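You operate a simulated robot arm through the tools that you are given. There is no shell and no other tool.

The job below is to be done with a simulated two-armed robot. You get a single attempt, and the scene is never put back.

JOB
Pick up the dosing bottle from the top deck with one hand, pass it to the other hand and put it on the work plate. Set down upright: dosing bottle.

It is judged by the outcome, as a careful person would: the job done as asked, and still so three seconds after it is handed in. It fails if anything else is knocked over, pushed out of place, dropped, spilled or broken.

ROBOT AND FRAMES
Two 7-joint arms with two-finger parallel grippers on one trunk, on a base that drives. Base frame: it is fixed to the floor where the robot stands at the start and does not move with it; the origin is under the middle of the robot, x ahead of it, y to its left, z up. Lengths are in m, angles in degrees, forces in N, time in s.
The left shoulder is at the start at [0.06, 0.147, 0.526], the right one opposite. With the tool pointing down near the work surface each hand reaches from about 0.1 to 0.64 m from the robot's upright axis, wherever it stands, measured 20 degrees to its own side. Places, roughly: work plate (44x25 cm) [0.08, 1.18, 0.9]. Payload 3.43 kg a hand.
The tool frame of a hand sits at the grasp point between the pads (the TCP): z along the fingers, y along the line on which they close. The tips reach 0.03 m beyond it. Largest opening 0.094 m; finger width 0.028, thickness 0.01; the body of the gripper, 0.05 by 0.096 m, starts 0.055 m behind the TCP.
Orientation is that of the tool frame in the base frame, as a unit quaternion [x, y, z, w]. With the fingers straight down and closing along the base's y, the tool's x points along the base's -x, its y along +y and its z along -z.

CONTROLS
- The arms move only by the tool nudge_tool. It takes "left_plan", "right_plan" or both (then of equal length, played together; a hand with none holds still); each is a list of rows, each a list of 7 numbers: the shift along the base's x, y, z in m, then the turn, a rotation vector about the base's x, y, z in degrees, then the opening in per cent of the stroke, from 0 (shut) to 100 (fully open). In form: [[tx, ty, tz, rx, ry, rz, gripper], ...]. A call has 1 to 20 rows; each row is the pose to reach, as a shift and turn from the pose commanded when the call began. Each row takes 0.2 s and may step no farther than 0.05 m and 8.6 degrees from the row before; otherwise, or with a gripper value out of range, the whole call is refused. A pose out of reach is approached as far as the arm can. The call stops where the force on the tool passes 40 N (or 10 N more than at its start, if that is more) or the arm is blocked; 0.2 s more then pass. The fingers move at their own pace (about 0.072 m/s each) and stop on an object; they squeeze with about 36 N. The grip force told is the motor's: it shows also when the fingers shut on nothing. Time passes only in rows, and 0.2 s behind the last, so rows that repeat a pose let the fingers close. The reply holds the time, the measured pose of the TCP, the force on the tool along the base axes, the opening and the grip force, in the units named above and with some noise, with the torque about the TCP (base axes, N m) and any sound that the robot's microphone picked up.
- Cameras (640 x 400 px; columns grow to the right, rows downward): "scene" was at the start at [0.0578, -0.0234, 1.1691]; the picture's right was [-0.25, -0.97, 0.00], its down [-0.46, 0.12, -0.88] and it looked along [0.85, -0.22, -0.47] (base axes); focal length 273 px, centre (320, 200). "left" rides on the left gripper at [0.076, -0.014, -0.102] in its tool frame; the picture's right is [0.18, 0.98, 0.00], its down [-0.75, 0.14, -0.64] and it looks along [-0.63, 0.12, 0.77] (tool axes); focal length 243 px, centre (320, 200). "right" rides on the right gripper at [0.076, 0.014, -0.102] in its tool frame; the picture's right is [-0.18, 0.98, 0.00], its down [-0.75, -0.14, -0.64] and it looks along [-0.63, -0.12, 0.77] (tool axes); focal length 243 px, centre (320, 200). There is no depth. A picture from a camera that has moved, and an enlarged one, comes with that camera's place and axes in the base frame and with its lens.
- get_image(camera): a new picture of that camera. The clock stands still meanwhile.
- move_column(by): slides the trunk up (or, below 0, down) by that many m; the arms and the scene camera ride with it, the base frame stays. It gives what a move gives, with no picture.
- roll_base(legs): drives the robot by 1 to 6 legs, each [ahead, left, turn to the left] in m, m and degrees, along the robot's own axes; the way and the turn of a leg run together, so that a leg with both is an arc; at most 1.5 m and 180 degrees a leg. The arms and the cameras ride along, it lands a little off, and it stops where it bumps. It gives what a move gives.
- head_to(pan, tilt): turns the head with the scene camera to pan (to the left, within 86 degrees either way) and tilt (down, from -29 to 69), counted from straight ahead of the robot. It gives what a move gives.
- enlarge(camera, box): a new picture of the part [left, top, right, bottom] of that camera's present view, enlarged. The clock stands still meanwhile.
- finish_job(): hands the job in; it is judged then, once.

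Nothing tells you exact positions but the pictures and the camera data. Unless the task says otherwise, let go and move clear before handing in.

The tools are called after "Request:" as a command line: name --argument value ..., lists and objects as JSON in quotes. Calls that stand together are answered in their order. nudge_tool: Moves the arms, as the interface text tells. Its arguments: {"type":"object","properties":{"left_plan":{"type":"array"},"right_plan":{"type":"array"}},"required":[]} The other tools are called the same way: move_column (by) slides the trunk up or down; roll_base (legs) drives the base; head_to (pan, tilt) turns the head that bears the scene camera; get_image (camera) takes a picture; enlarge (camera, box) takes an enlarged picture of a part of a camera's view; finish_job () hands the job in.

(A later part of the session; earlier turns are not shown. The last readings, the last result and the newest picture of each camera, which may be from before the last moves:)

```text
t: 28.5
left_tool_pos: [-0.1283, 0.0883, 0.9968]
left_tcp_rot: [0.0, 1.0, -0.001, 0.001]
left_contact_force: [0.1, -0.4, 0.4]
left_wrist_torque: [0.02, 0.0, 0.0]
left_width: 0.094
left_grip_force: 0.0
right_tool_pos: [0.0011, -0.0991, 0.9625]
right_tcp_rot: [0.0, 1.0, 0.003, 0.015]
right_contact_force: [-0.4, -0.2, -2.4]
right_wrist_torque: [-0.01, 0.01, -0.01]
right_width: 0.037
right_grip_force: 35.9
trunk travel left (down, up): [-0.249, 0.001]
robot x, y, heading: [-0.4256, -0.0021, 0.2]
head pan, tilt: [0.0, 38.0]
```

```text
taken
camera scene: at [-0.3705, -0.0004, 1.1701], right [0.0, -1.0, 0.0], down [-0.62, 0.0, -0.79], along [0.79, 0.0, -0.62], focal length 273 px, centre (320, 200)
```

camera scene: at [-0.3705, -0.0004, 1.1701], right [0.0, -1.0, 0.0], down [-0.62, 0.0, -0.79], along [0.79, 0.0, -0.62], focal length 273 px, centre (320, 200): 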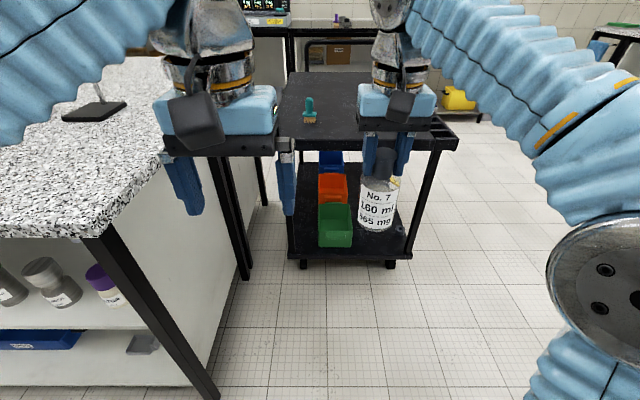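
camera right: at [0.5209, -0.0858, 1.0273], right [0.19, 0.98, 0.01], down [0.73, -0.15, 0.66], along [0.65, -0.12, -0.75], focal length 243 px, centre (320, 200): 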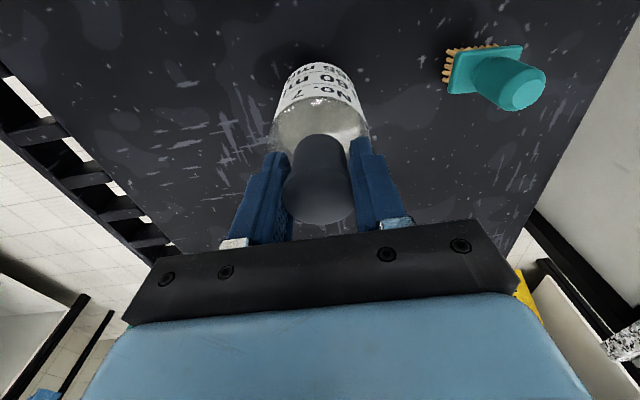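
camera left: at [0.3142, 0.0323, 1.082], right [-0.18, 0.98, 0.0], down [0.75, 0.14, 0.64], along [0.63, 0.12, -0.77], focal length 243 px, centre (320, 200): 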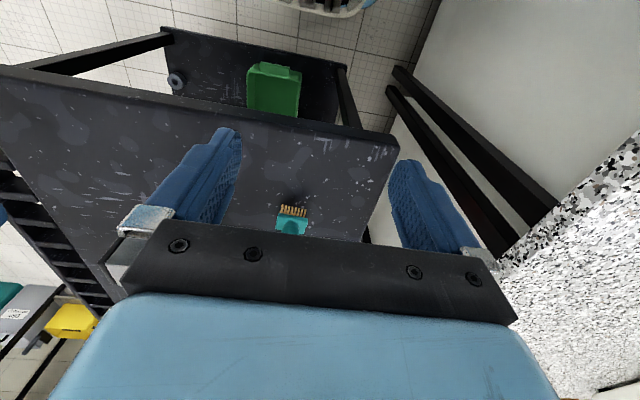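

The bottle hangs upright in the right hand in free space. To keep the right wrist camera out of the left hand's way, I'll turn the right hand 90° about the vertical so its camera points right and the fingers close along x; the left hand can then come in from the left.

Request:
nudge_tool --right_plan '[[0, 0, 0, 0, 0, 8.2, 0], [0, 0, 0, 0, 0, 16.4, 0], [0, 0, 0, 0, 0, 24.6, 0], [0, 0, 0, 0, 0, 32.8, 0], [0, 0, 0, 0, 0, 41, 0], [0, 0, 0, 0, 0, 49.2, 0], [0, 0, 0, 0, 0, 57.4, 0], [0, 0, 0, 0, 0, 65.6, 0], [0, 0, 0, 0, 0, 73.8, 0], [0, 0, 0, 0, 0, 82, 0], [0, 0, 0, 0, 0, 90, 0], [0, 0, 0, 0, 0, 90, 0]]'

Request:
get_image --camera "scene"

Request:
get_image --camera "right"

```text
t: 31.1
left_tool_pos: [-0.1288, 0.0884, 0.9966]
left_tcp_rot: [-0.001, 1.0, -0.001, 0.002]
left_contact_force: [-0.2, -0.4, -0.4]
left_wrist_torque: [0.01, -0.03, -0.01]
left_width: 0.0941
left_grip_force: 0.1
right_tool_pos: [0.0024, -0.0978, 0.9614]
right_tcp_rot: [-0.707, 0.707, 0.011, 0.01]
right_contact_force: [-0.4, -0.7, -0.9]
right_wrist_torque: [0.0, 0.0, -0.02]
right_width: 0.037
right_grip_force: 35.4
trunk travel left (down, up): [-0.249, 0.001]
robot x, y, heading: [-0.4292, -0.0004, 0.4]
head pan, tilt: [0.0, 38.0]
```

```text
taken
camera scene: at [-0.3705, -0.0004, 1.1701], right [0.0, -1.0, 0.0], down [-0.62, 0.0, -0.79], along [0.79, 0.0, -0.62], focal length 273 px, centre (320, 200)
```

scene: 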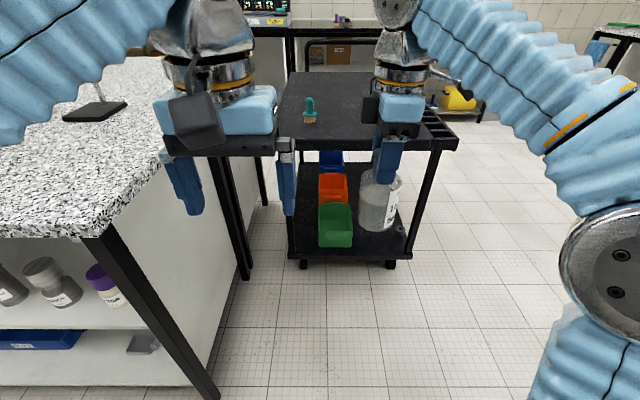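

```text
taken
camera right: at [-0.0121, -0.1783, 1.0622], right [-0.98, 0.18, 0.01], down [0.14, 0.73, 0.66], along [0.12, 0.65, -0.75], focal length 243 px, centre (320, 200)
```

right: 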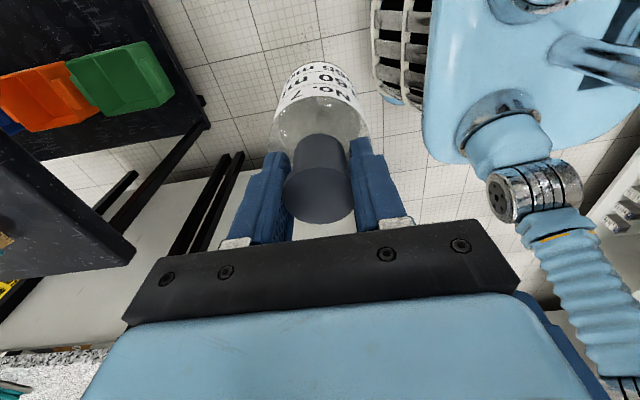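

The right hand turned as intended and the bottle stayed upright. I'll zoom in on the hand to see the small black block on its left side and the bottle's lean.

Request:
enlarge --camera "scene" --box '[330, 0, 490, 240]'

Request:
enlarge --camera "scene" --box '[140, 40, 310, 220]'

```text
1.67 times, centred on (410, 120) of scene
camera zoom: at [-0.3705, -0.0004, 1.1701], right [0.0, -1.0, 0.0], down [-0.62, 0.0, -0.79], along [0.79, 0.0, -0.62], focal length 455 px, centre (170, 333)
```

zoom: 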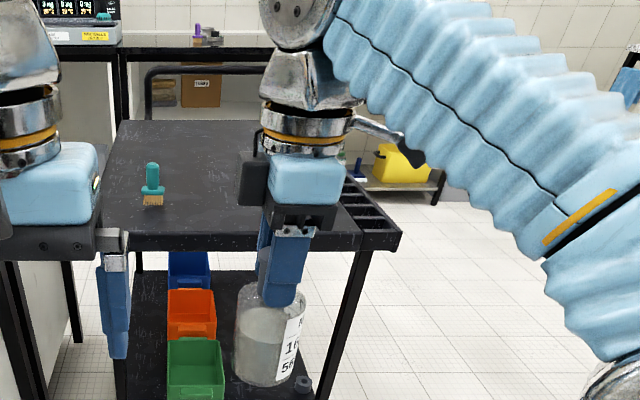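

```text
2.22 times, centred on (225, 130) of scene
camera zoom: at [-0.3705, -0.0004, 1.1701], right [0.0, -1.0, 0.0], down [-0.62, 0.0, -0.79], along [0.79, 0.0, -0.62], focal length 607 px, centre (531, 356)
```

zoom: 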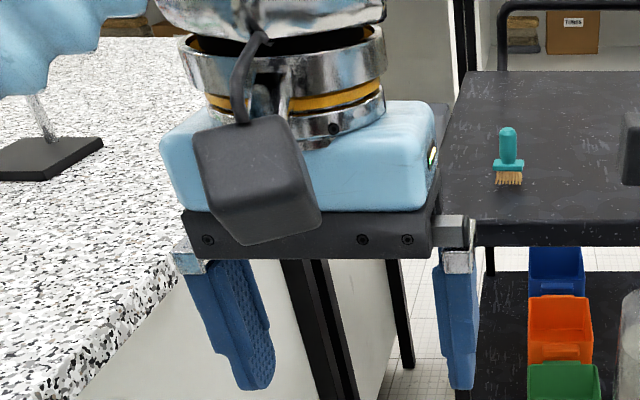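

Request:
enlarge --camera "scene" --box '[340, 130, 440, 240]'

```text
3.64 times, centred on (390, 185) of scene
camera zoom: at [-0.3705, -0.0004, 1.1701], right [0.0, -1.0, 0.0], down [-0.62, 0.0, -0.79], along [0.79, 0.0, -0.62], focal length 993 px, centre (66, 254)
```

zoom: 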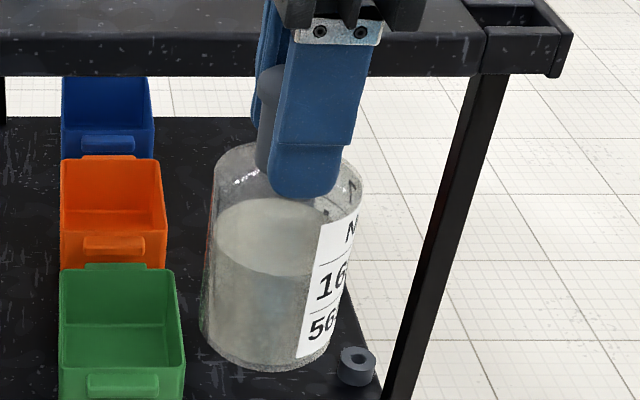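

The bottle measures about 66 mm wide, hangs upright with its axis near (0.002, −0.101) and its base at z≈0.831. Now I turn the left hand to point right and 40° below horizontal, staying well clear of the bottle.

Request:
nudge_tool --left_plan '[[0.002, 0, -0.003, -2.9, -3.45, -6.21, 100], [0.004, 0, -0.006, -5.79, -6.9, -12.42, 100], [0.006, 0, -0.009, -8.69, -10.35, -18.63, 100], [0.008, 0, -0.012, -11.58, -13.8, -24.83, 100], [0.01, 0, -0.015, -14.48, -17.25, -31.04, 100], [0.012, 0, -0.018, -17.38, -20.7, -37.25, 100], [0.014, 0, -0.021, -20.27, -24.15, -43.46, 100], [0.016, 0, -0.024, -23.17, -27.6, -49.67, 100], [0.018, 0, -0.027, -26.06, -31.05, -55.88, 100], [0.02, 0, -0.03, -28.96, -34.5, -62.08, 100], [0.02, 0, -0.033, -31.85, -37.95, -68.29, 100], [0.02, 0, -0.036, -34.75, -41.4, -74.5, 100], [0.02, 0, -0.036, -34.75, -41.4, -74.5, 100]]'

Request:
get_image --camera "scene"

Request:
get_image --camera "left"

```text
t: 33.9
left_tool_pos: [-0.1092, 0.0875, 0.9597]
left_tcp_rot: [0.581, 0.694, -0.274, 0.326]
left_contact_force: [-0.2, -0.6, -0.9]
left_wrist_torque: [0.02, -0.02, 0.01]
left_width: 0.094
left_grip_force: 0.1
right_tool_pos: [0.0021, -0.0986, 0.9625]
right_tcp_rot: [-0.706, 0.708, 0.012, 0.009]
right_contact_force: [0.3, -0.7, -1.9]
right_wrist_torque: [0.02, -0.02, -0.02]
right_width: 0.0371
right_grip_force: 35.9
trunk travel left (down, up): [-0.249, 0.001]
robot x, y, heading: [-0.4262, 0.0004, 0.2]
head pan, tilt: [0.0, 38.0]
```

```text
taken
camera scene: at [-0.3705, -0.0003, 1.1701], right [0.0, -1.0, 0.0], down [-0.62, 0.0, -0.79], along [0.79, 0.0, -0.62], focal length 273 px, centre (320, 200)
```

scene: 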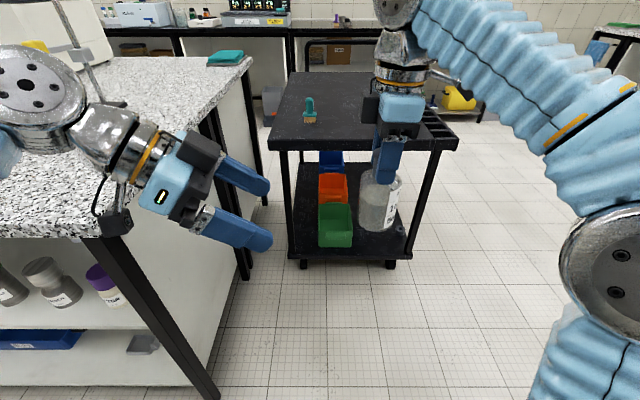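

```text
taken
camera left: at [-0.1442, 0.2108, 0.9658], right [0.95, 0.29, -0.14], down [0.14, 0.04, 0.99], along [0.29, -0.96, -0.01], focal length 243 px, centre (320, 200)
```

left: 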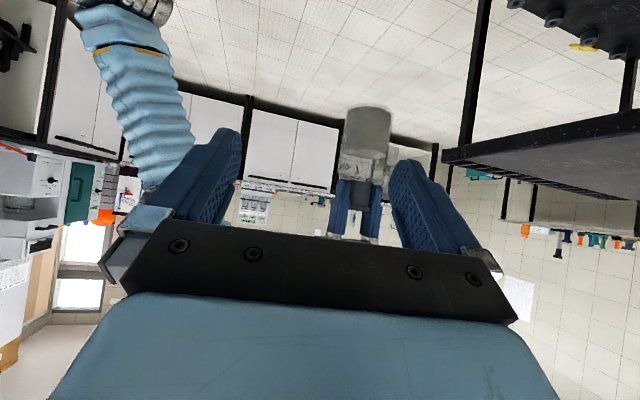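

The left hand is posed well and sees the bottle between its fingers. I'll zoom to refine the alignment before approaching.

Request:
enlarge --camera "left" --box '[300, 90, 440, 250]'

```text
2.50 times, centred on (370, 170) of left
camera zoom: at [-0.1442, 0.2108, 0.9658], right [0.95, 0.29, -0.14], down [0.14, 0.04, 0.99], along [0.29, -0.96, -0.01], focal length 606 px, centre (195, 275)
```

zoom: 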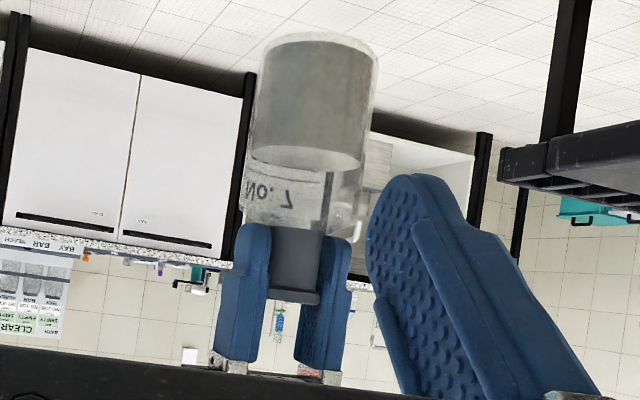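

The bottle is seen where expected (axis near x 0.003–0.006, y −0.101). I'll move the left hand to a point 13 cm back along its approach line and check again.

Request:
nudge_tool --left_plan '[[0.02, -0.02, 0, 0, 0, 0, 100], [0.045, -0.045, 0, 0, 0, 0, 100], [0.07, -0.07, 0, 0, 0, 0, 100], [0.095, -0.0905, 0, 0, 0, 0, 100], [0.095, -0.0905, 0, 0, 0, 0, 100]]'

Request:
get_image --camera "scene"

Request:
get_image --camera "left"

```text
t: 35.1
left_tool_pos: [-0.0129, -0.0013, 0.9588]
left_tcp_rot: [0.581, 0.695, -0.273, 0.324]
left_contact_force: [-0.8, -0.4, 0.2]
left_wrist_torque: [-0.01, -0.04, 0.0]
left_width: 0.0939
left_grip_force: 0.0
right_tool_pos: [0.0011, -0.0987, 0.9618]
right_tcp_rot: [-0.706, 0.708, 0.012, 0.01]
right_contact_force: [0.0, 0.1, -1.8]
right_wrist_torque: [0.03, -0.01, 0.01]
right_width: 0.0368
right_grip_force: 36.2
trunk travel left (down, up): [-0.249, 0.001]
robot x, y, heading: [-0.4279, 0.0005, 0.0]
head pan, tilt: [0.0, 38.0]
```

```text
taken
camera scene: at [-0.3703, -0.0005, 1.1701], right [0.0, -1.0, 0.0], down [-0.62, 0.0, -0.79], along [0.79, 0.0, -0.62], focal length 273 px, centre (320, 200)
```

scene: 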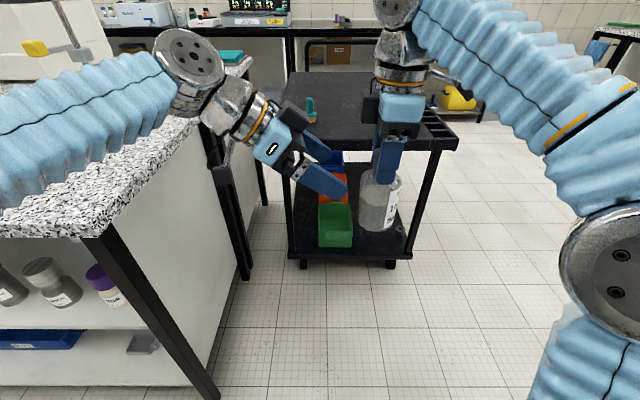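

```text
taken
camera left: at [-0.0486, 0.1207, 0.9655], right [0.95, 0.29, -0.15], down [0.14, 0.04, 0.99], along [0.29, -0.96, -0.01], focal length 243 px, centre (320, 200)
```

left: 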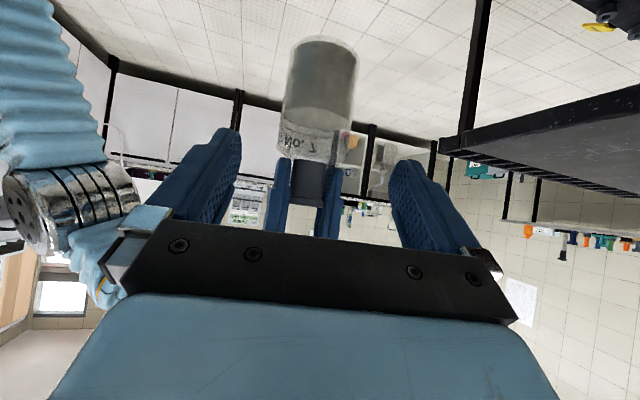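

The bottle is centred between the left fingers along the approach line. I advance 7 cm along it and check clearances.

Request:
nudge_tool --left_plan '[[0.0027, -0.0151, -0.0129, 0, 0, 0, 100], [0.0053, -0.0302, -0.0257, 0, 0, 0, 100], [0.008, -0.0452, -0.0386, 0, 0, 0, 100], [0.0093, -0.0528, -0.045, 0, 0, 0, 100], [0.0093, -0.0528, -0.045, 0, 0, 0, 100]]'

Request:
get_image --camera "left"

Request:
enlarge --camera "scene" --box '[240, 50, 460, 240]'

```text
t: 36.3
left_tool_pos: [-0.0036, -0.055, 0.9153]
left_tcp_rot: [0.582, 0.694, -0.274, 0.324]
left_contact_force: [-0.2, -0.1, 0.3]
left_wrist_torque: [-0.02, 0.0, -0.02]
left_width: 0.0939
left_grip_force: 0.0
right_tool_pos: [0.0037, -0.0988, 0.962]
right_tcp_rot: [-0.706, 0.708, 0.011, 0.009]
right_contact_force: [0.7, 0.0, -2.2]
right_wrist_torque: [0.0, 0.03, 0.0]
right_width: 0.0369
right_grip_force: 36.2
trunk travel left (down, up): [-0.249, 0.001]
robot x, y, heading: [-0.4266, -0.0022, 0.3]
head pan, tilt: [0.0, 38.0]
```

```text
taken
camera left: at [-0.0391, 0.068, 0.921], right [0.95, 0.29, -0.14], down [0.14, 0.04, 0.99], along [0.29, -0.96, -0.01], focal length 243 px, centre (320, 200)
```

left: 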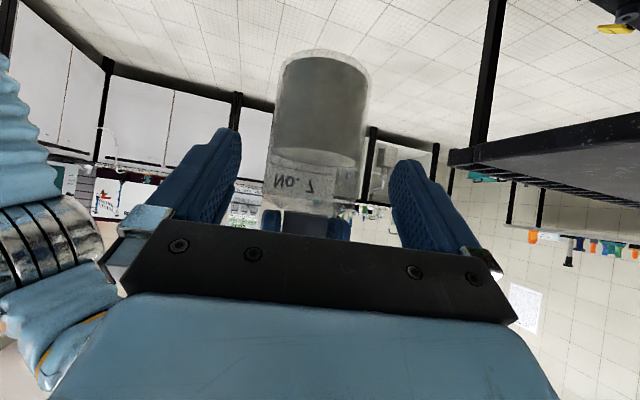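

```text
2.11 times, centred on (350, 145) of scene
camera zoom: at [-0.3705, -0.0004, 1.1701], right [0.0, -1.0, 0.0], down [-0.62, 0.0, -0.79], along [0.79, 0.0, -0.62], focal length 575 px, centre (257, 316)
```

zoom: 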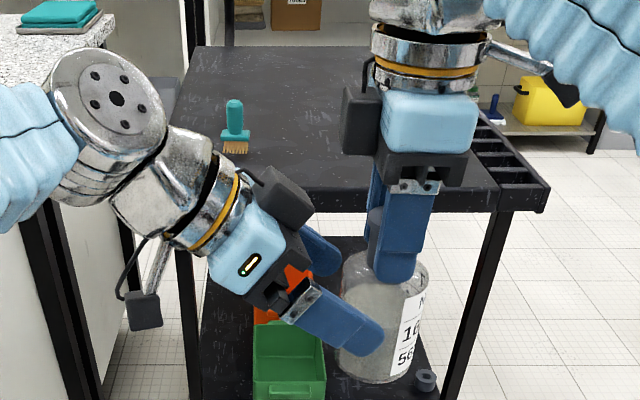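

The left fingers are starting to straddle the bottle and it's well centred. To keep the left hand's top block clear of the right fingers, I'll add 10° of yaw so it comes straight from the left, and re-centre in x.

Request:
nudge_tool --left_plan '[[0.003, 0, 0, 0, 0, -4, 100], [0.006, 0, 0, 0, 0, -8, 100], [0.0066, 0, 0, 0, 0, -10, 100], [0.0066, 0, 0, 0, 0, -10, 100]]'

Request:
get_image --camera "left"

Request:
enlarge --camera "scene" --box '[300, 80, 440, 230]'

```text
t: 37.3
left_tool_pos: [0.0022, -0.0552, 0.9157]
left_tcp_rot: [0.64, 0.641, -0.301, 0.298]
left_contact_force: [1.1, -0.1, 0.3]
left_wrist_torque: [-0.02, -0.01, -0.01]
left_width: 0.0939
left_grip_force: 0.1
right_tool_pos: [0.0017, -0.099, 0.9613]
right_tcp_rot: [-0.706, 0.708, 0.012, 0.01]
right_contact_force: [-0.1, 0.7, -1.2]
right_wrist_torque: [0.04, 0.01, -0.01]
right_width: 0.0369
right_grip_force: 35.7
trunk travel left (down, up): [-0.249, 0.001]
robot x, y, heading: [-0.4273, 0.0012, 0.2]
head pan, tilt: [0.0, 38.0]
```

```text
taken
camera left: at [-0.0109, 0.0716, 0.9208], right [0.98, 0.12, -0.14], down [0.14, 0.01, 0.99], along [0.12, -0.99, -0.01], focal length 243 px, centre (320, 200)
```

left: 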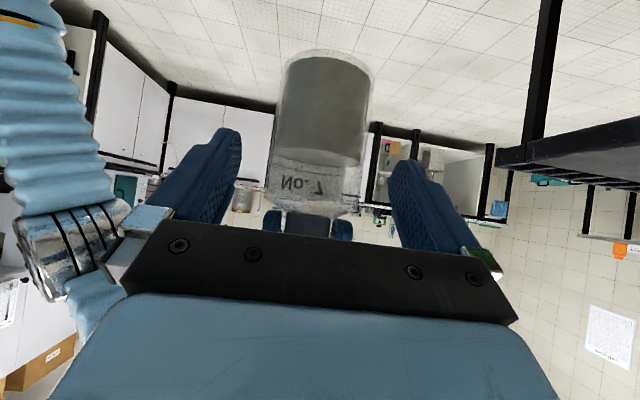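

```text
2.67 times, centred on (370, 155) of scene
camera zoom: at [-0.3704, -0.0004, 1.1701], right [0.0, -1.0, 0.0], down [-0.62, 0.0, -0.79], along [0.79, 0.0, -0.62], focal length 728 px, centre (187, 320)
```

zoom: 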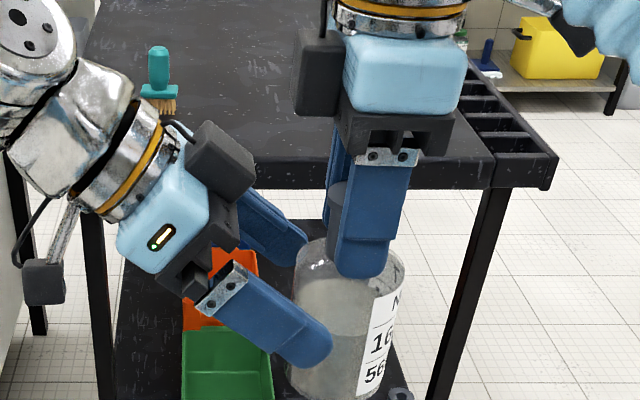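

Aligned: the bottle is centred between the left fingers. Now the last 5 cm along the approach line, stopping about 6 mm short of the axis.

Request:
nudge_tool --left_plan '[[0, -0.01, -0.0084, 0, 0, 0, 100], [0, -0.02, -0.0168, 0, 0, 0, 100], [0.0, -0.03, -0.0252, 0, 0, 0, 100], [0.0, -0.04, -0.0336, 0, 0, 0, 100], [0.0, -0.04, -0.0336, 0, 0, 0, 100]]'

Request:
get_image --camera "left"

Request:
enlarge --camera "scene" --box '[300, 80, 440, 230]'

Request:
get_image --camera "right"

```text
t: 38.5
left_tool_pos: [0.0018, -0.0954, 0.8815]
left_tcp_rot: [0.64, 0.64, -0.302, 0.299]
left_contact_force: [0.0, 0.4, -0.5]
left_wrist_torque: [0.04, 0.0, 0.03]
left_width: 0.094
left_grip_force: 0.0
right_tool_pos: [0.0028, -0.0993, 0.9632]
right_tcp_rot: [-0.706, 0.708, 0.011, 0.01]
right_contact_force: [0.6, -0.1, -2.2]
right_wrist_torque: [-0.03, 0.03, 0.0]
right_width: 0.0369
right_grip_force: 36.1
trunk travel left (down, up): [-0.249, 0.001]
robot x, y, heading: [-0.4286, -0.0007, 0.1]
head pan, tilt: [0.0, 38.0]
```

```text
taken
camera left: at [-0.0105, 0.0312, 0.8872], right [0.98, 0.12, -0.15], down [0.15, 0.01, 0.99], along [0.12, -0.99, -0.01], focal length 243 px, centre (320, 200)
```

left: 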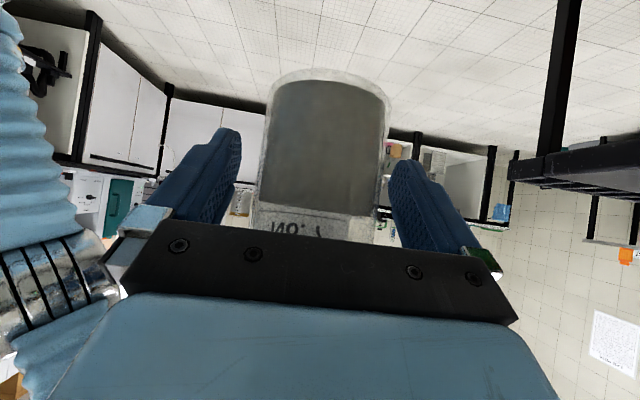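

```text
2.67 times, centred on (370, 155) of scene
camera zoom: at [-0.3704, -0.0004, 1.1701], right [0.0, -1.0, 0.0], down [-0.62, 0.0, -0.79], along [0.79, 0.0, -0.62], focal length 728 px, centre (187, 320)
```

zoom: 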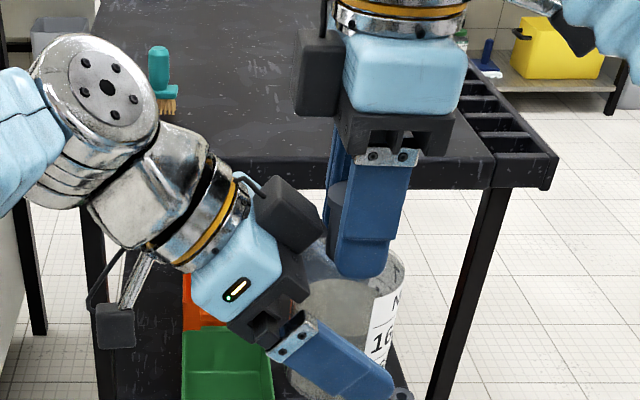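

```text
taken
camera right: at [-0.0121, -0.1782, 1.0621], right [-0.98, 0.18, 0.01], down [0.14, 0.73, 0.66], along [0.12, 0.65, -0.75], focal length 243 px, centre (320, 200)
```

right: 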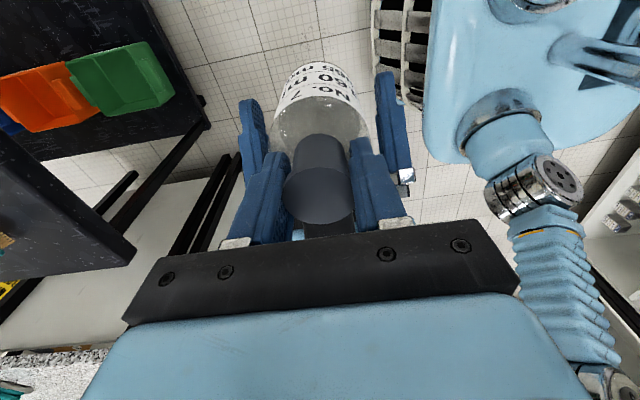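

Both wrist views show the left fingers straddling the body evenly. I close the left hand on the body while the right still holds the cap.

Request:
nudge_tool --left_plan '[[0, 0, 0, 0, 0, 0, 74], [0, 0, 0, 0, 0, 0, 70], [0, 0, 0, 0, 0, 0, 60], [0, 0, 0, 0, 0, 0, 30], [0, 0, 0, 0, 0, 0, 0], [0, 0, 0, 0, 0, 0, 0]]'

Request:
get_image --camera "right"

Request:
enlarge --camera "scene" --box '[300, 80, 440, 230]'

```text
t: 39.9
left_tool_pos: [0.0022, -0.0946, 0.8804]
left_tcp_rot: [0.64, 0.641, -0.301, 0.299]
left_contact_force: [-5.4, -0.5, -1.4]
left_wrist_torque: [0.04, -0.35, 0.01]
left_width: 0.0684
left_grip_force: 35.8
right_tool_pos: [0.0025, -0.0979, 0.9615]
right_tcp_rot: [-0.706, 0.708, 0.012, 0.01]
right_contact_force: [6.0, 0.2, 1.0]
right_wrist_torque: [0.09, -0.13, -0.06]
right_width: 0.0369
right_grip_force: 36.5
trunk travel left (down, up): [-0.249, 0.001]
robot x, y, heading: [-0.4258, -0.0004, 0.2]
head pan, tilt: [0.0, 38.0]
```

```text
taken
camera right: at [-0.0121, -0.1782, 1.0622], right [-0.98, 0.19, 0.01], down [0.14, 0.73, 0.66], along [0.12, 0.65, -0.75], focal length 243 px, centre (320, 200)
```

right: 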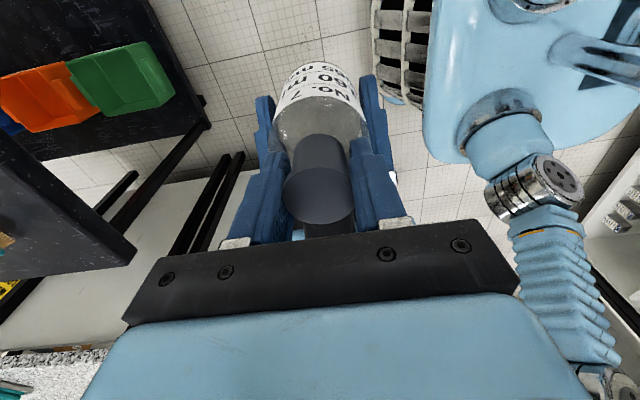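

```text
2.67 times, centred on (370, 155) of scene
camera zoom: at [-0.3705, -0.0004, 1.1701], right [0.0, -1.0, 0.0], down [-0.62, 0.0, -0.79], along [0.79, 0.0, -0.62], focal length 728 px, centre (187, 320)
```

zoom: 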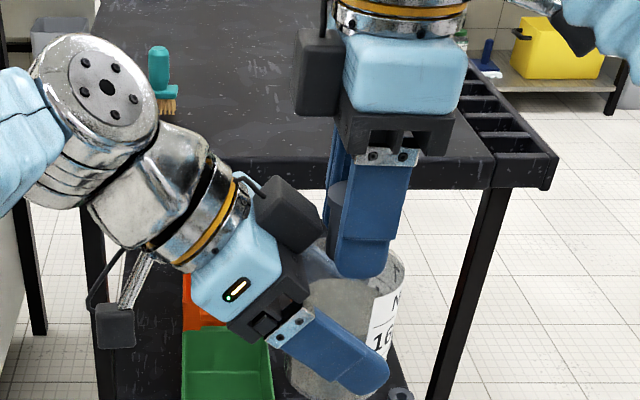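

Both hands hold the bottle (left 68 mm, 36 N) with little strain between them. Now I open the right hand and watch that the left takes the weight.

Request:
nudge_tool --right_plan '[[0, 0, 0, 0, 0, 0, 45], [0, 0, 0, 0, 0, 0, 60], [0, 0, 0, 0, 0, 0, 80], [0, 0, 0, 0, 0, 0, 90], [0, 0, 0, 0, 0, 0, 90]]'

Request:
get_image --camera "right"

Request:
enlarge --camera "scene" --box '[300, 80, 440, 230]'

```text
t: 41.1
left_tool_pos: [0.0033, -0.0955, 0.881]
left_tcp_rot: [0.64, 0.641, -0.301, 0.299]
left_contact_force: [0.0, 0.6, 0.1]
left_wrist_torque: [-0.01, -0.04, -0.04]
left_width: 0.0686
left_grip_force: 35.8
right_tool_pos: [0.002, -0.0984, 0.9628]
right_tcp_rot: [-0.706, 0.708, 0.011, 0.009]
right_contact_force: [0.0, 0.2, -0.5]
right_wrist_torque: [-0.01, -0.03, 0.02]
right_width: 0.0846
right_grip_force: 0.1
trunk travel left (down, up): [-0.249, 0.001]
robot x, y, heading: [-0.4224, -0.0019, -0.1]
head pan, tilt: [0.0, 38.0]
```

```text
taken
camera right: at [-0.0122, -0.1782, 1.0622], right [-0.98, 0.18, 0.01], down [0.14, 0.73, 0.66], along [0.12, 0.65, -0.75], focal length 243 px, centre (320, 200)
```

right: 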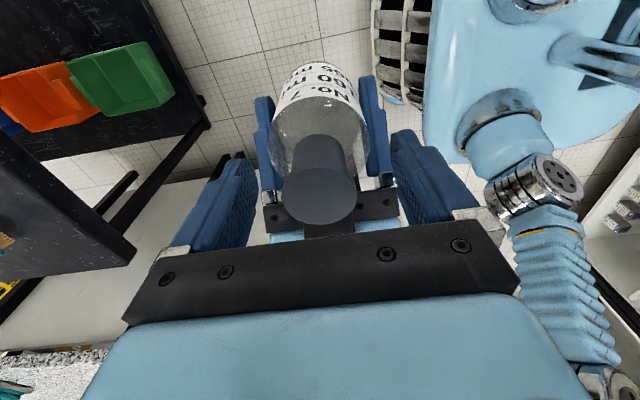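

```text
2.67 times, centred on (370, 155) of scene
camera zoom: at [-0.3705, -0.0004, 1.1701], right [0.0, -1.0, 0.0], down [-0.62, 0.0, -0.79], along [0.79, 0.0, -0.62], focal length 728 px, centre (187, 320)
```

zoom: 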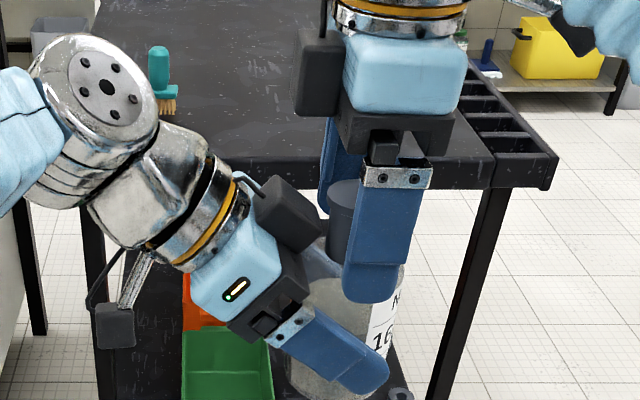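

The right fingers are open and clear of the cap, and the left hand holds the body. I'll slide the right hand away to the right, with the fingers passing either side of the cap.

Request:
nudge_tool --right_plan '[[0, -0.01, 0.004, 0, 0, 0, 90], [0, -0.03, 0.006, 0, 0, 0, 90], [0, -0.06, 0.006, 0, 0, 0, 90], [0, -0.09, 0.006, 0, 0, 0, 90], [0, -0.12, 0.0, 0, 0, 0, 90], [0, -0.15, 0.0, 0, 0, 0, 90]]'

Request:
get_image --camera "scene"

Request:
get_image --camera "left"

Request:
get_image --camera "right"

```text
t: 42.5
left_tool_pos: [0.0028, -0.0959, 0.8812]
left_tcp_rot: [0.639, 0.641, -0.301, 0.299]
left_contact_force: [0.8, 0.0, 0.5]
left_wrist_torque: [0.04, 0.0, -0.01]
left_width: 0.0687
left_grip_force: 35.9
right_tool_pos: [0.0029, -0.2506, 0.9628]
right_tcp_rot: [-0.707, 0.707, 0.012, 0.01]
right_contact_force: [0.5, -0.7, 0.0]
right_wrist_torque: [0.0, -0.02, 0.0]
right_width: 0.0849
right_grip_force: 0.0
trunk travel left (down, up): [-0.249, 0.001]
robot x, y, heading: [-0.4317, 0.0013, -0.2]
head pan, tilt: [0.0, 38.0]
```

```text
taken
camera scene: at [-0.3705, -0.0003, 1.1701], right [0.0, -1.0, 0.0], down [-0.62, 0.0, -0.79], along [0.79, 0.0, -0.62], focal length 273 px, centre (320, 200)
```

scene: 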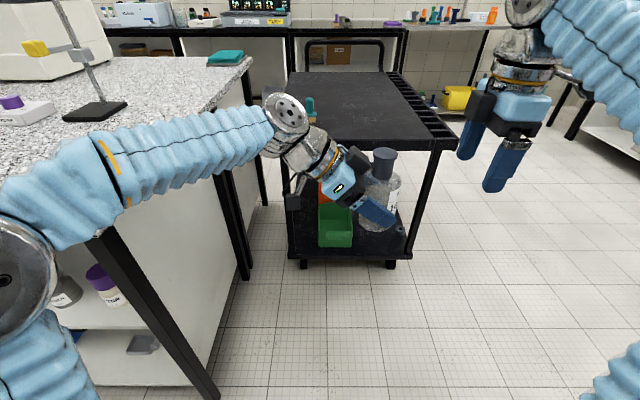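

```text
taken
camera left: at [-0.0105, 0.0315, 0.8874], right [0.98, 0.12, -0.14], down [0.14, 0.01, 0.99], along [0.12, -0.99, -0.01], focal length 243 px, centre (320, 200)
```

left: 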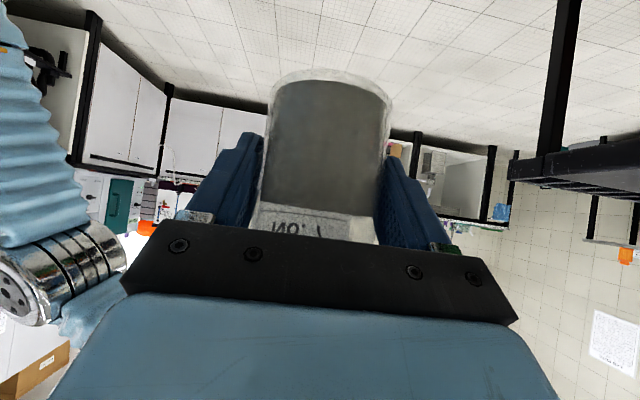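

```text
taken
camera right: at [-0.0114, -0.3296, 1.0632], right [-0.98, 0.18, 0.01], down [0.14, 0.73, 0.66], along [0.12, 0.65, -0.75], focal length 243 px, centre (320, 200)
```

right: 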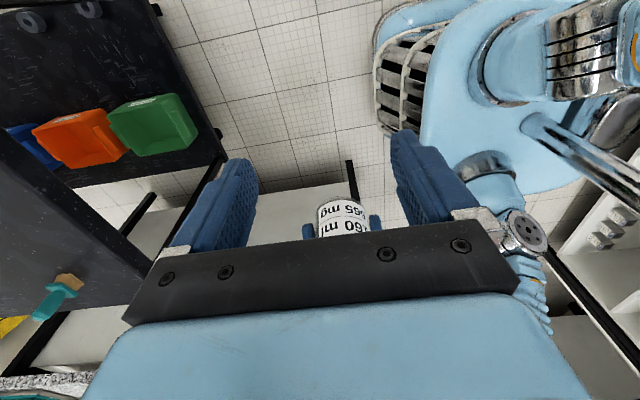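

The handover worked: the left hand alone holds the bottle. I'll check that it is upright in the grip before driving.

Request:
enlarge --camera "scene" --box '[320, 130, 430, 250]'

Request:
nudge_tool --right_plan '[[-0.03, -0.01, 0, 0, 0, 0, 90], [-0.06, -0.02, 0, 0, 0, 0, 90], [-0.09, -0.02, 0, 0, 0, 0, 90], [-0.12, -0.02, 0, 0, 0, 0, 90], [-0.15, -0.02, 0, 0, 0, 0, 90]]'

```text
3.33 times, centred on (375, 190) of scene
camera zoom: at [-0.3705, -0.0003, 1.1701], right [0.0, -1.0, 0.0], down [-0.62, 0.0, -0.79], along [0.79, 0.0, -0.62], focal length 910 px, centre (137, 233)
```

zoom: 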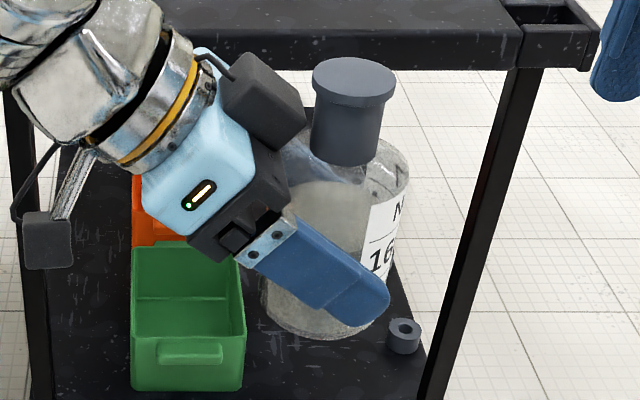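

```text
t: 43.7
left_tool_pos: [0.0025, -0.0964, 0.8807]
left_tcp_rot: [0.639, 0.641, -0.301, 0.3]
left_contact_force: [0.0, 0.1, -0.7]
left_wrist_torque: [-0.03, -0.01, 0.02]
left_width: 0.0684
left_grip_force: 36.1
right_tool_pos: [-0.1481, -0.2702, 0.9632]
right_tcp_rot: [-0.707, 0.707, 0.012, 0.01]
right_contact_force: [-0.4, -0.1, -0.6]
right_wrist_torque: [0.0, 0.02, 0.03]
right_width: 0.0847
right_grip_force: 0.0
trunk travel left (down, up): [-0.249, 0.001]
robot x, y, heading: [-0.4246, 0.0019, 0.2]
head pan, tilt: [0.0, 38.0]
```

The bottle is upright in the left hand. Next I back the robot off by 33 cm to clear the bench, then turn the left hand so it will reach forward to the plate.

Request:
roll_base --legs '[[-0.33, 0, 0]]'

Request:
get_image --camera "scene"

```text
t: 46.0
left_tool_pos: [-0.3327, -0.0945, 0.8816]
left_tcp_rot: [0.639, 0.641, -0.301, 0.299]
left_contact_force: [0.2, -0.6, -0.3]
left_wrist_torque: [0.0, 0.0, 0.01]
left_width: 0.0685
left_grip_force: 35.9
right_tool_pos: [-0.4823, -0.2709, 0.9631]
right_tcp_rot: [0.708, -0.706, -0.012, -0.01]
right_contact_force: [1.0, 0.2, 0.3]
right_wrist_torque: [0.0, 0.07, -0.03]
right_width: 0.0846
right_grip_force: 0.2
trunk travel left (down, up): [-0.249, 0.001]
robot x, y, heading: [-0.763, 0.0, 0.5]
head pan, tilt: [0.0, 38.0]
```

```text
taken
camera scene: at [-0.7063, -0.0014, 1.1701], right [0.0, -1.0, 0.0], down [-0.62, 0.0, -0.79], along [0.79, 0.0, -0.62], focal length 273 px, centre (320, 200)
```

scene: 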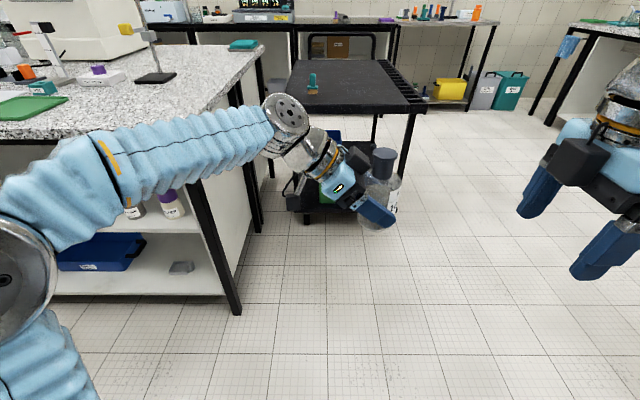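

The area is open here. I'll swing the left hand about the vertical by 80° with the bottle kept upright, and bring it toward the middle.

Request:
nudge_tool --left_plan '[[0, 0.012, 0.0, 0, 0, 8, 0], [0, 0.024, 0.0, 0, 0, 16, 0], [0, 0.036, 0.0, 0, 0, 24, 0], [0, 0.048, 0.0, 0, 0, 32, 0], [0, 0.06, 0.0, 0, 0, 40, 0], [0, 0.072, 0.0, 0, 0, 48, 0], [0, 0.084, 0.0, 0, 0, 56, 0], [0, 0.096, 0.0, 0, 0, 64, 0], [0, 0.108, 0.0, 0, 0, 72, 0], [0, 0.12, 0.0, 0, 0, 80, 0], [0, 0.12, 0.0, 0, 0, 80, 0]]'

Request:
get_image --camera "scene"

Request:
get_image --camera "left"

```text
t: 48.4
left_tool_pos: [-0.3337, 0.0248, 0.8813]
left_tcp_rot: [0.076, 0.902, -0.037, 0.423]
left_contact_force: [-0.5, -0.2, 0.4]
left_wrist_torque: [-0.03, 0.04, 0.01]
left_width: 0.0682
left_grip_force: 36.3
right_tool_pos: [-0.4831, -0.271, 0.9639]
right_tcp_rot: [0.708, -0.707, -0.012, -0.009]
right_contact_force: [0.6, -0.5, -0.3]
right_wrist_torque: [-0.02, 0.0, 0.01]
right_width: 0.0846
right_grip_force: 0.1
trunk travel left (down, up): [-0.249, 0.001]
robot x, y, heading: [-0.7627, -0.0005, 0.1]
head pan, tilt: [0.0, 38.0]
```

```text
taken
camera scene: at [-0.7065, -0.0014, 1.1701], right [0.0, -1.0, 0.0], down [-0.62, 0.0, -0.79], along [0.79, 0.0, -0.62], focal length 273 px, centre (320, 200)
```

scene: 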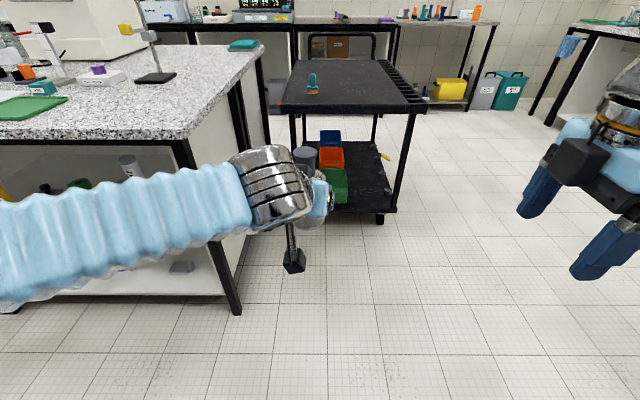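

```text
taken
camera left: at [-0.46, 0.0316, 0.8874], right [0.05, 0.99, -0.14], down [0.01, 0.14, 0.99], along [1.0, -0.05, -0.01], focal length 243 px, centre (320, 200)
```

left: 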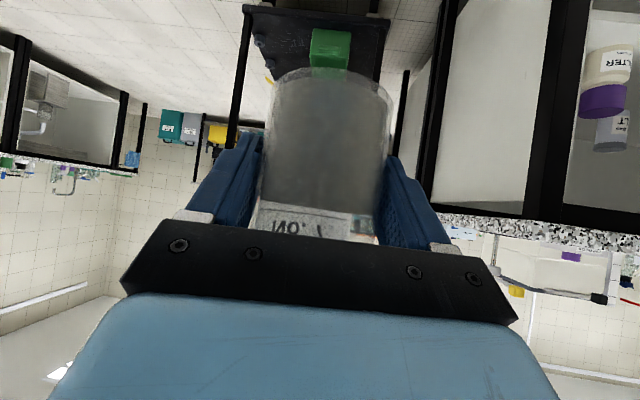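

The hand now points forward with the bottle upright. I'll drive 1.23 m left along the clear aisle, then look at the plate from in front of it.

Request:
roll_base --legs '[[0, 0.6, 0], [0, 0.63, 0]]'

Request:
get_image --camera "scene"

Request:
get_image --camera "right"

Request:
get_image --camera "left"

```text
t: 54.9
left_tool_pos: [-0.3365, 1.2571, 0.8807]
left_tcp_rot: [0.079, 0.902, -0.038, 0.422]
left_contact_force: [0.6, -0.5, -0.3]
left_wrist_torque: [-0.02, 0.04, 0.01]
left_width: 0.0683
left_grip_force: 35.7
right_tool_pos: [-0.4873, 0.9621, 0.9641]
right_tcp_rot: [-0.706, 0.708, 0.012, 0.01]
right_contact_force: [-0.4, 0.1, 0.2]
right_wrist_torque: [0.01, 0.0, -0.02]
right_width: 0.0845
right_grip_force: 0.0
trunk travel left (down, up): [-0.249, 0.001]
robot x, y, heading: [-0.7646, 1.2308, 0.1]
head pan, tilt: [0.0, 38.0]
```

```text
taken
camera scene: at [-0.7098, 1.2327, 1.1701], right [0.0, -1.0, 0.0], down [-0.62, 0.0, -0.79], along [0.79, 0.0, -0.62], focal length 273 px, centre (320, 200)
```

scene: 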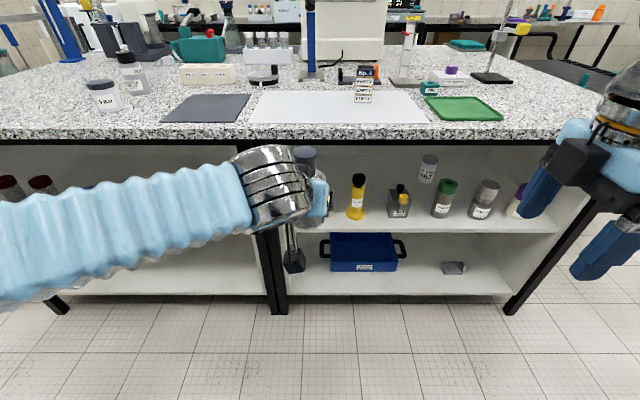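

```text
taken
camera right: at [-0.5014, 0.8827, 1.0631], right [-0.98, 0.19, 0.01], down [0.14, 0.73, 0.66], along [0.12, 0.65, -0.75], focal length 243 px, centre (320, 200)
```

right: 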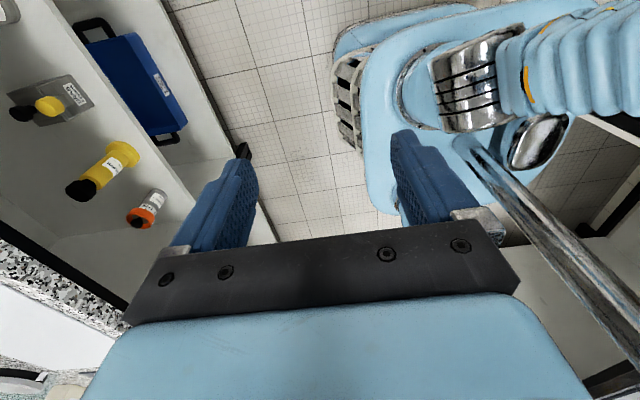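

```text
taken
camera left: at [-0.4632, 1.2648, 0.8875], right [0.06, 0.99, -0.14], down [0.01, 0.14, 0.99], along [1.0, -0.06, -0.01], focal length 243 px, centre (320, 200)
```

left: 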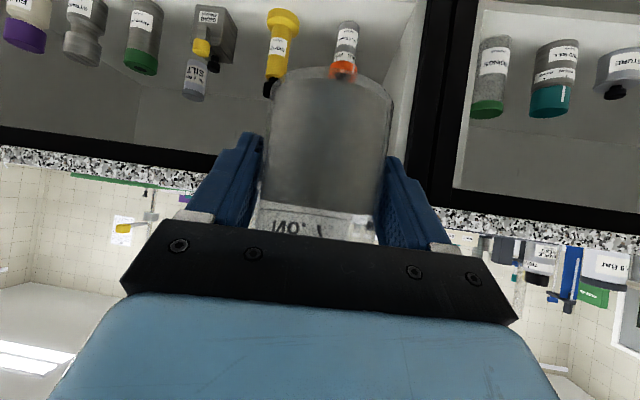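

I'm now in front of the plate; the cuvette stands on its right half and a dark grey pad lies left of the plate. I'll zoom in to locate everything.

Request:
enlarge --camera "scene" --box '[150, 50, 310, 150]'

Request:
enlarge --camera "scene" --box '[230, 50, 390, 150]'

Request:
enlarge --camera "scene" --box '[360, 50, 520, 150]'

```text
4.00 times, centred on (230, 100) of scene
camera zoom: at [-0.7098, 1.2327, 1.1701], right [0.0, -1.0, 0.0], down [-0.62, 0.0, -0.79], along [0.79, 0.0, -0.62], focal length 1093 px, centre (680, 600)
```

zoom: 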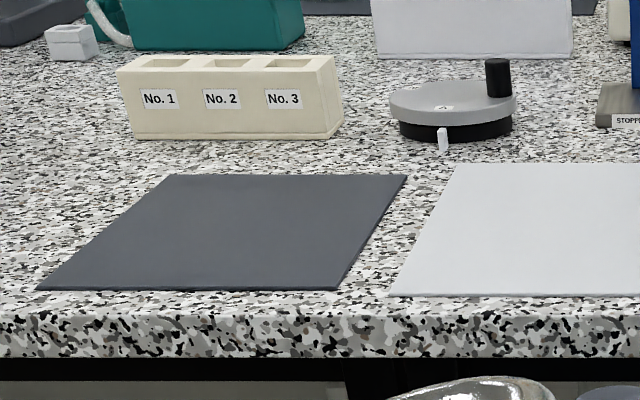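

```text
4.00 times, centred on (310, 100) of scene
camera zoom: at [-0.7098, 1.2327, 1.1701], right [0.0, -1.0, 0.0], down [-0.62, 0.0, -0.79], along [0.79, 0.0, -0.62], focal length 1093 px, centre (360, 600)
```

zoom: 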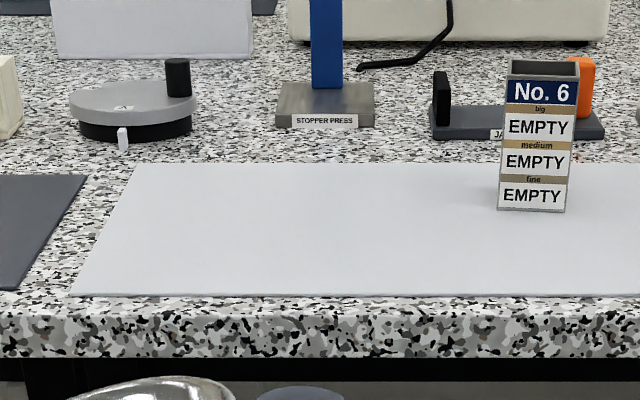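

```text
4.00 times, centred on (440, 100) of scene
camera zoom: at [-0.7098, 1.2327, 1.1701], right [0.0, -1.0, 0.0], down [-0.62, 0.0, -0.79], along [0.79, 0.0, -0.62], focal length 1093 px, centre (-160, 600)
```

zoom: 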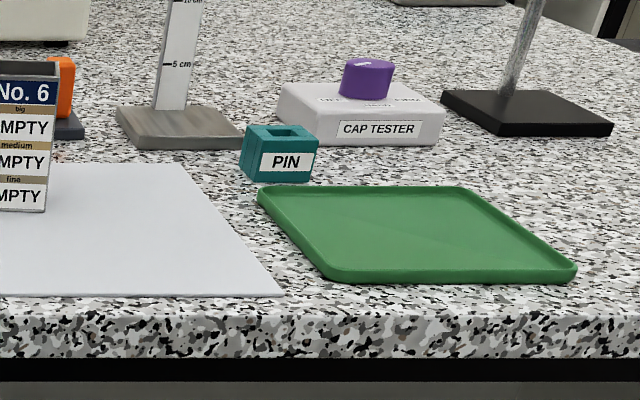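

The plate spans x −0.06…0.21, y 0.96…1.41, and the cuvette "No. 6" is at about (0.09–0.14, 1.08–1.13). I'll set the bottle near (0.05, 1.27), so first I raise it well above the bench.

Request:
nudge_tool --left_plan '[[0, 0, 0.03, 0, 0, 0, 0], [0, 0, 0.06, 0, 0, 0, 0], [0, 0, 0.09, 0, 0, 0, 0], [0, 0, 0.12, 0, 0, 0, 0], [0, 0, 0.12, 0, 0, 0, 0]]'

Request:
get_image --camera "scene"

Request:
get_image --camera "left"

```text
t: 56.1
left_tool_pos: [-0.3343, 1.2601, 1.0]
left_tcp_rot: [0.078, 0.902, -0.038, 0.422]
left_contact_force: [-0.4, -0.4, -2.4]
left_wrist_torque: [0.0, -0.03, -0.03]
left_width: 0.0685
left_grip_force: 36.5
right_tool_pos: [-0.4876, 0.9609, 0.963]
right_tcp_rot: [-0.706, 0.708, 0.012, 0.009]
right_contact_force: [0.7, -0.4, 0.6]
right_wrist_torque: [0.01, 0.0, -0.02]
right_width: 0.0848
right_grip_force: 0.0
trunk travel left (down, up): [-0.249, 0.001]
robot x, y, heading: [-0.7612, 1.2378, 0.2]
head pan, tilt: [0.0, 38.0]
```

```text
taken
camera scene: at [-0.7098, 1.2327, 1.1701], right [0.0, -1.0, 0.0], down [-0.62, 0.0, -0.79], along [0.79, 0.0, -0.62], focal length 273 px, centre (320, 200)
```

scene: 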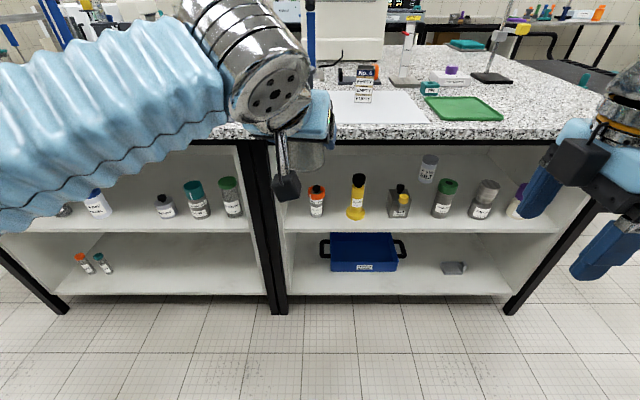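

```text
taken
camera left: at [-0.4619, 1.2662, 1.0063], right [0.06, 0.99, -0.14], down [0.02, 0.14, 0.99], along [1.0, -0.06, -0.01], focal length 243 px, centre (320, 200)
```

left: 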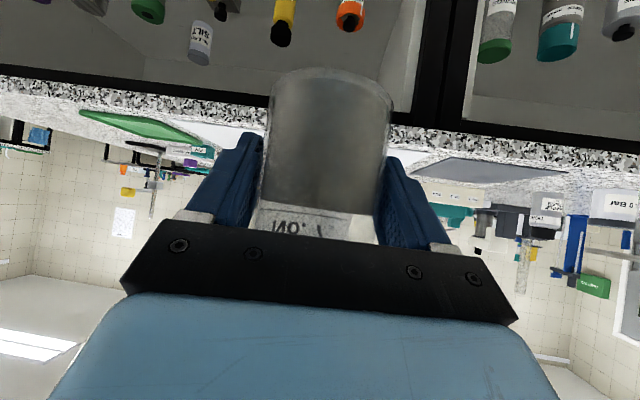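

The bottle's base is now about 5 cm above bench height. I roll forward 28 cm toward the plate.

Request:
roll_base --legs '[[0.28, 0, 0]]'

Request:
get_image --camera "scene"

Request:
get_image --camera "left"

Request:
get_image --camera "right"

```text
t: 58.0
left_tool_pos: [-0.0586, 1.2605, 1.0004]
left_tcp_rot: [0.078, 0.902, -0.039, 0.423]
left_contact_force: [1.0, 0.0, -2.0]
left_wrist_torque: [-0.02, 0.04, 0.0]
left_width: 0.0681
left_grip_force: 35.9
right_tool_pos: [-0.2093, 0.9643, 0.9627]
right_tcp_rot: [0.708, -0.706, -0.012, -0.009]
right_contact_force: [-0.7, 0.7, -0.4]
right_wrist_torque: [-0.01, -0.01, -0.01]
right_width: 0.0845
right_grip_force: 0.1
trunk travel left (down, up): [-0.249, 0.001]
robot x, y, heading: [-0.4907, 1.2323, 0.0]
head pan, tilt: [0.0, 38.0]
```

```text
taken
camera scene: at [-0.4339, 1.2336, 1.1701], right [0.0, -1.0, 0.0], down [-0.62, 0.0, -0.79], along [0.79, 0.0, -0.62], focal length 273 px, centre (320, 200)
```

scene: 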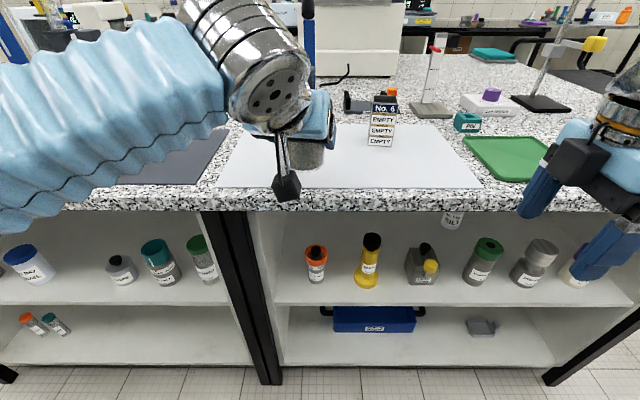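

```text
taken
camera left: at [-0.186, 1.2676, 1.006], right [0.05, 0.99, -0.14], down [0.01, 0.14, 0.99], along [1.0, -0.05, -0.01], focal length 243 px, centre (320, 200)
```

left: 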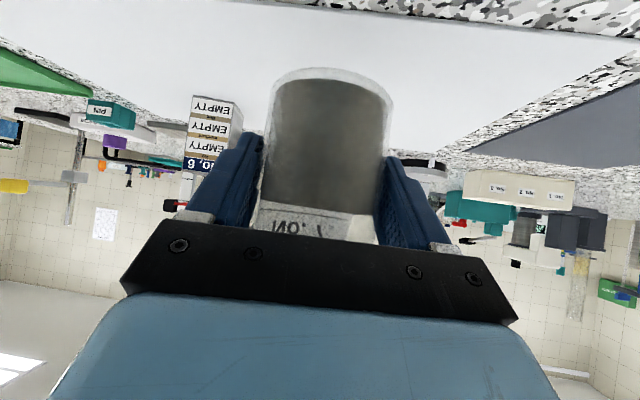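

```text
taken
camera right: at [-0.2247, 0.884, 1.0632], right [-0.98, 0.18, 0.01], down [0.14, 0.73, 0.66], along [0.12, 0.65, -0.75], focal length 243 px, centre (320, 200)
```

right: 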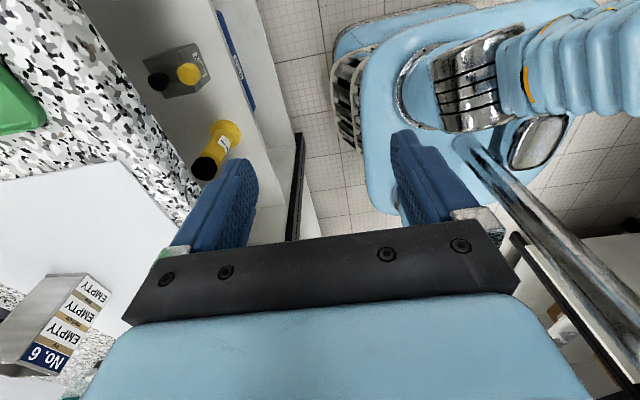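

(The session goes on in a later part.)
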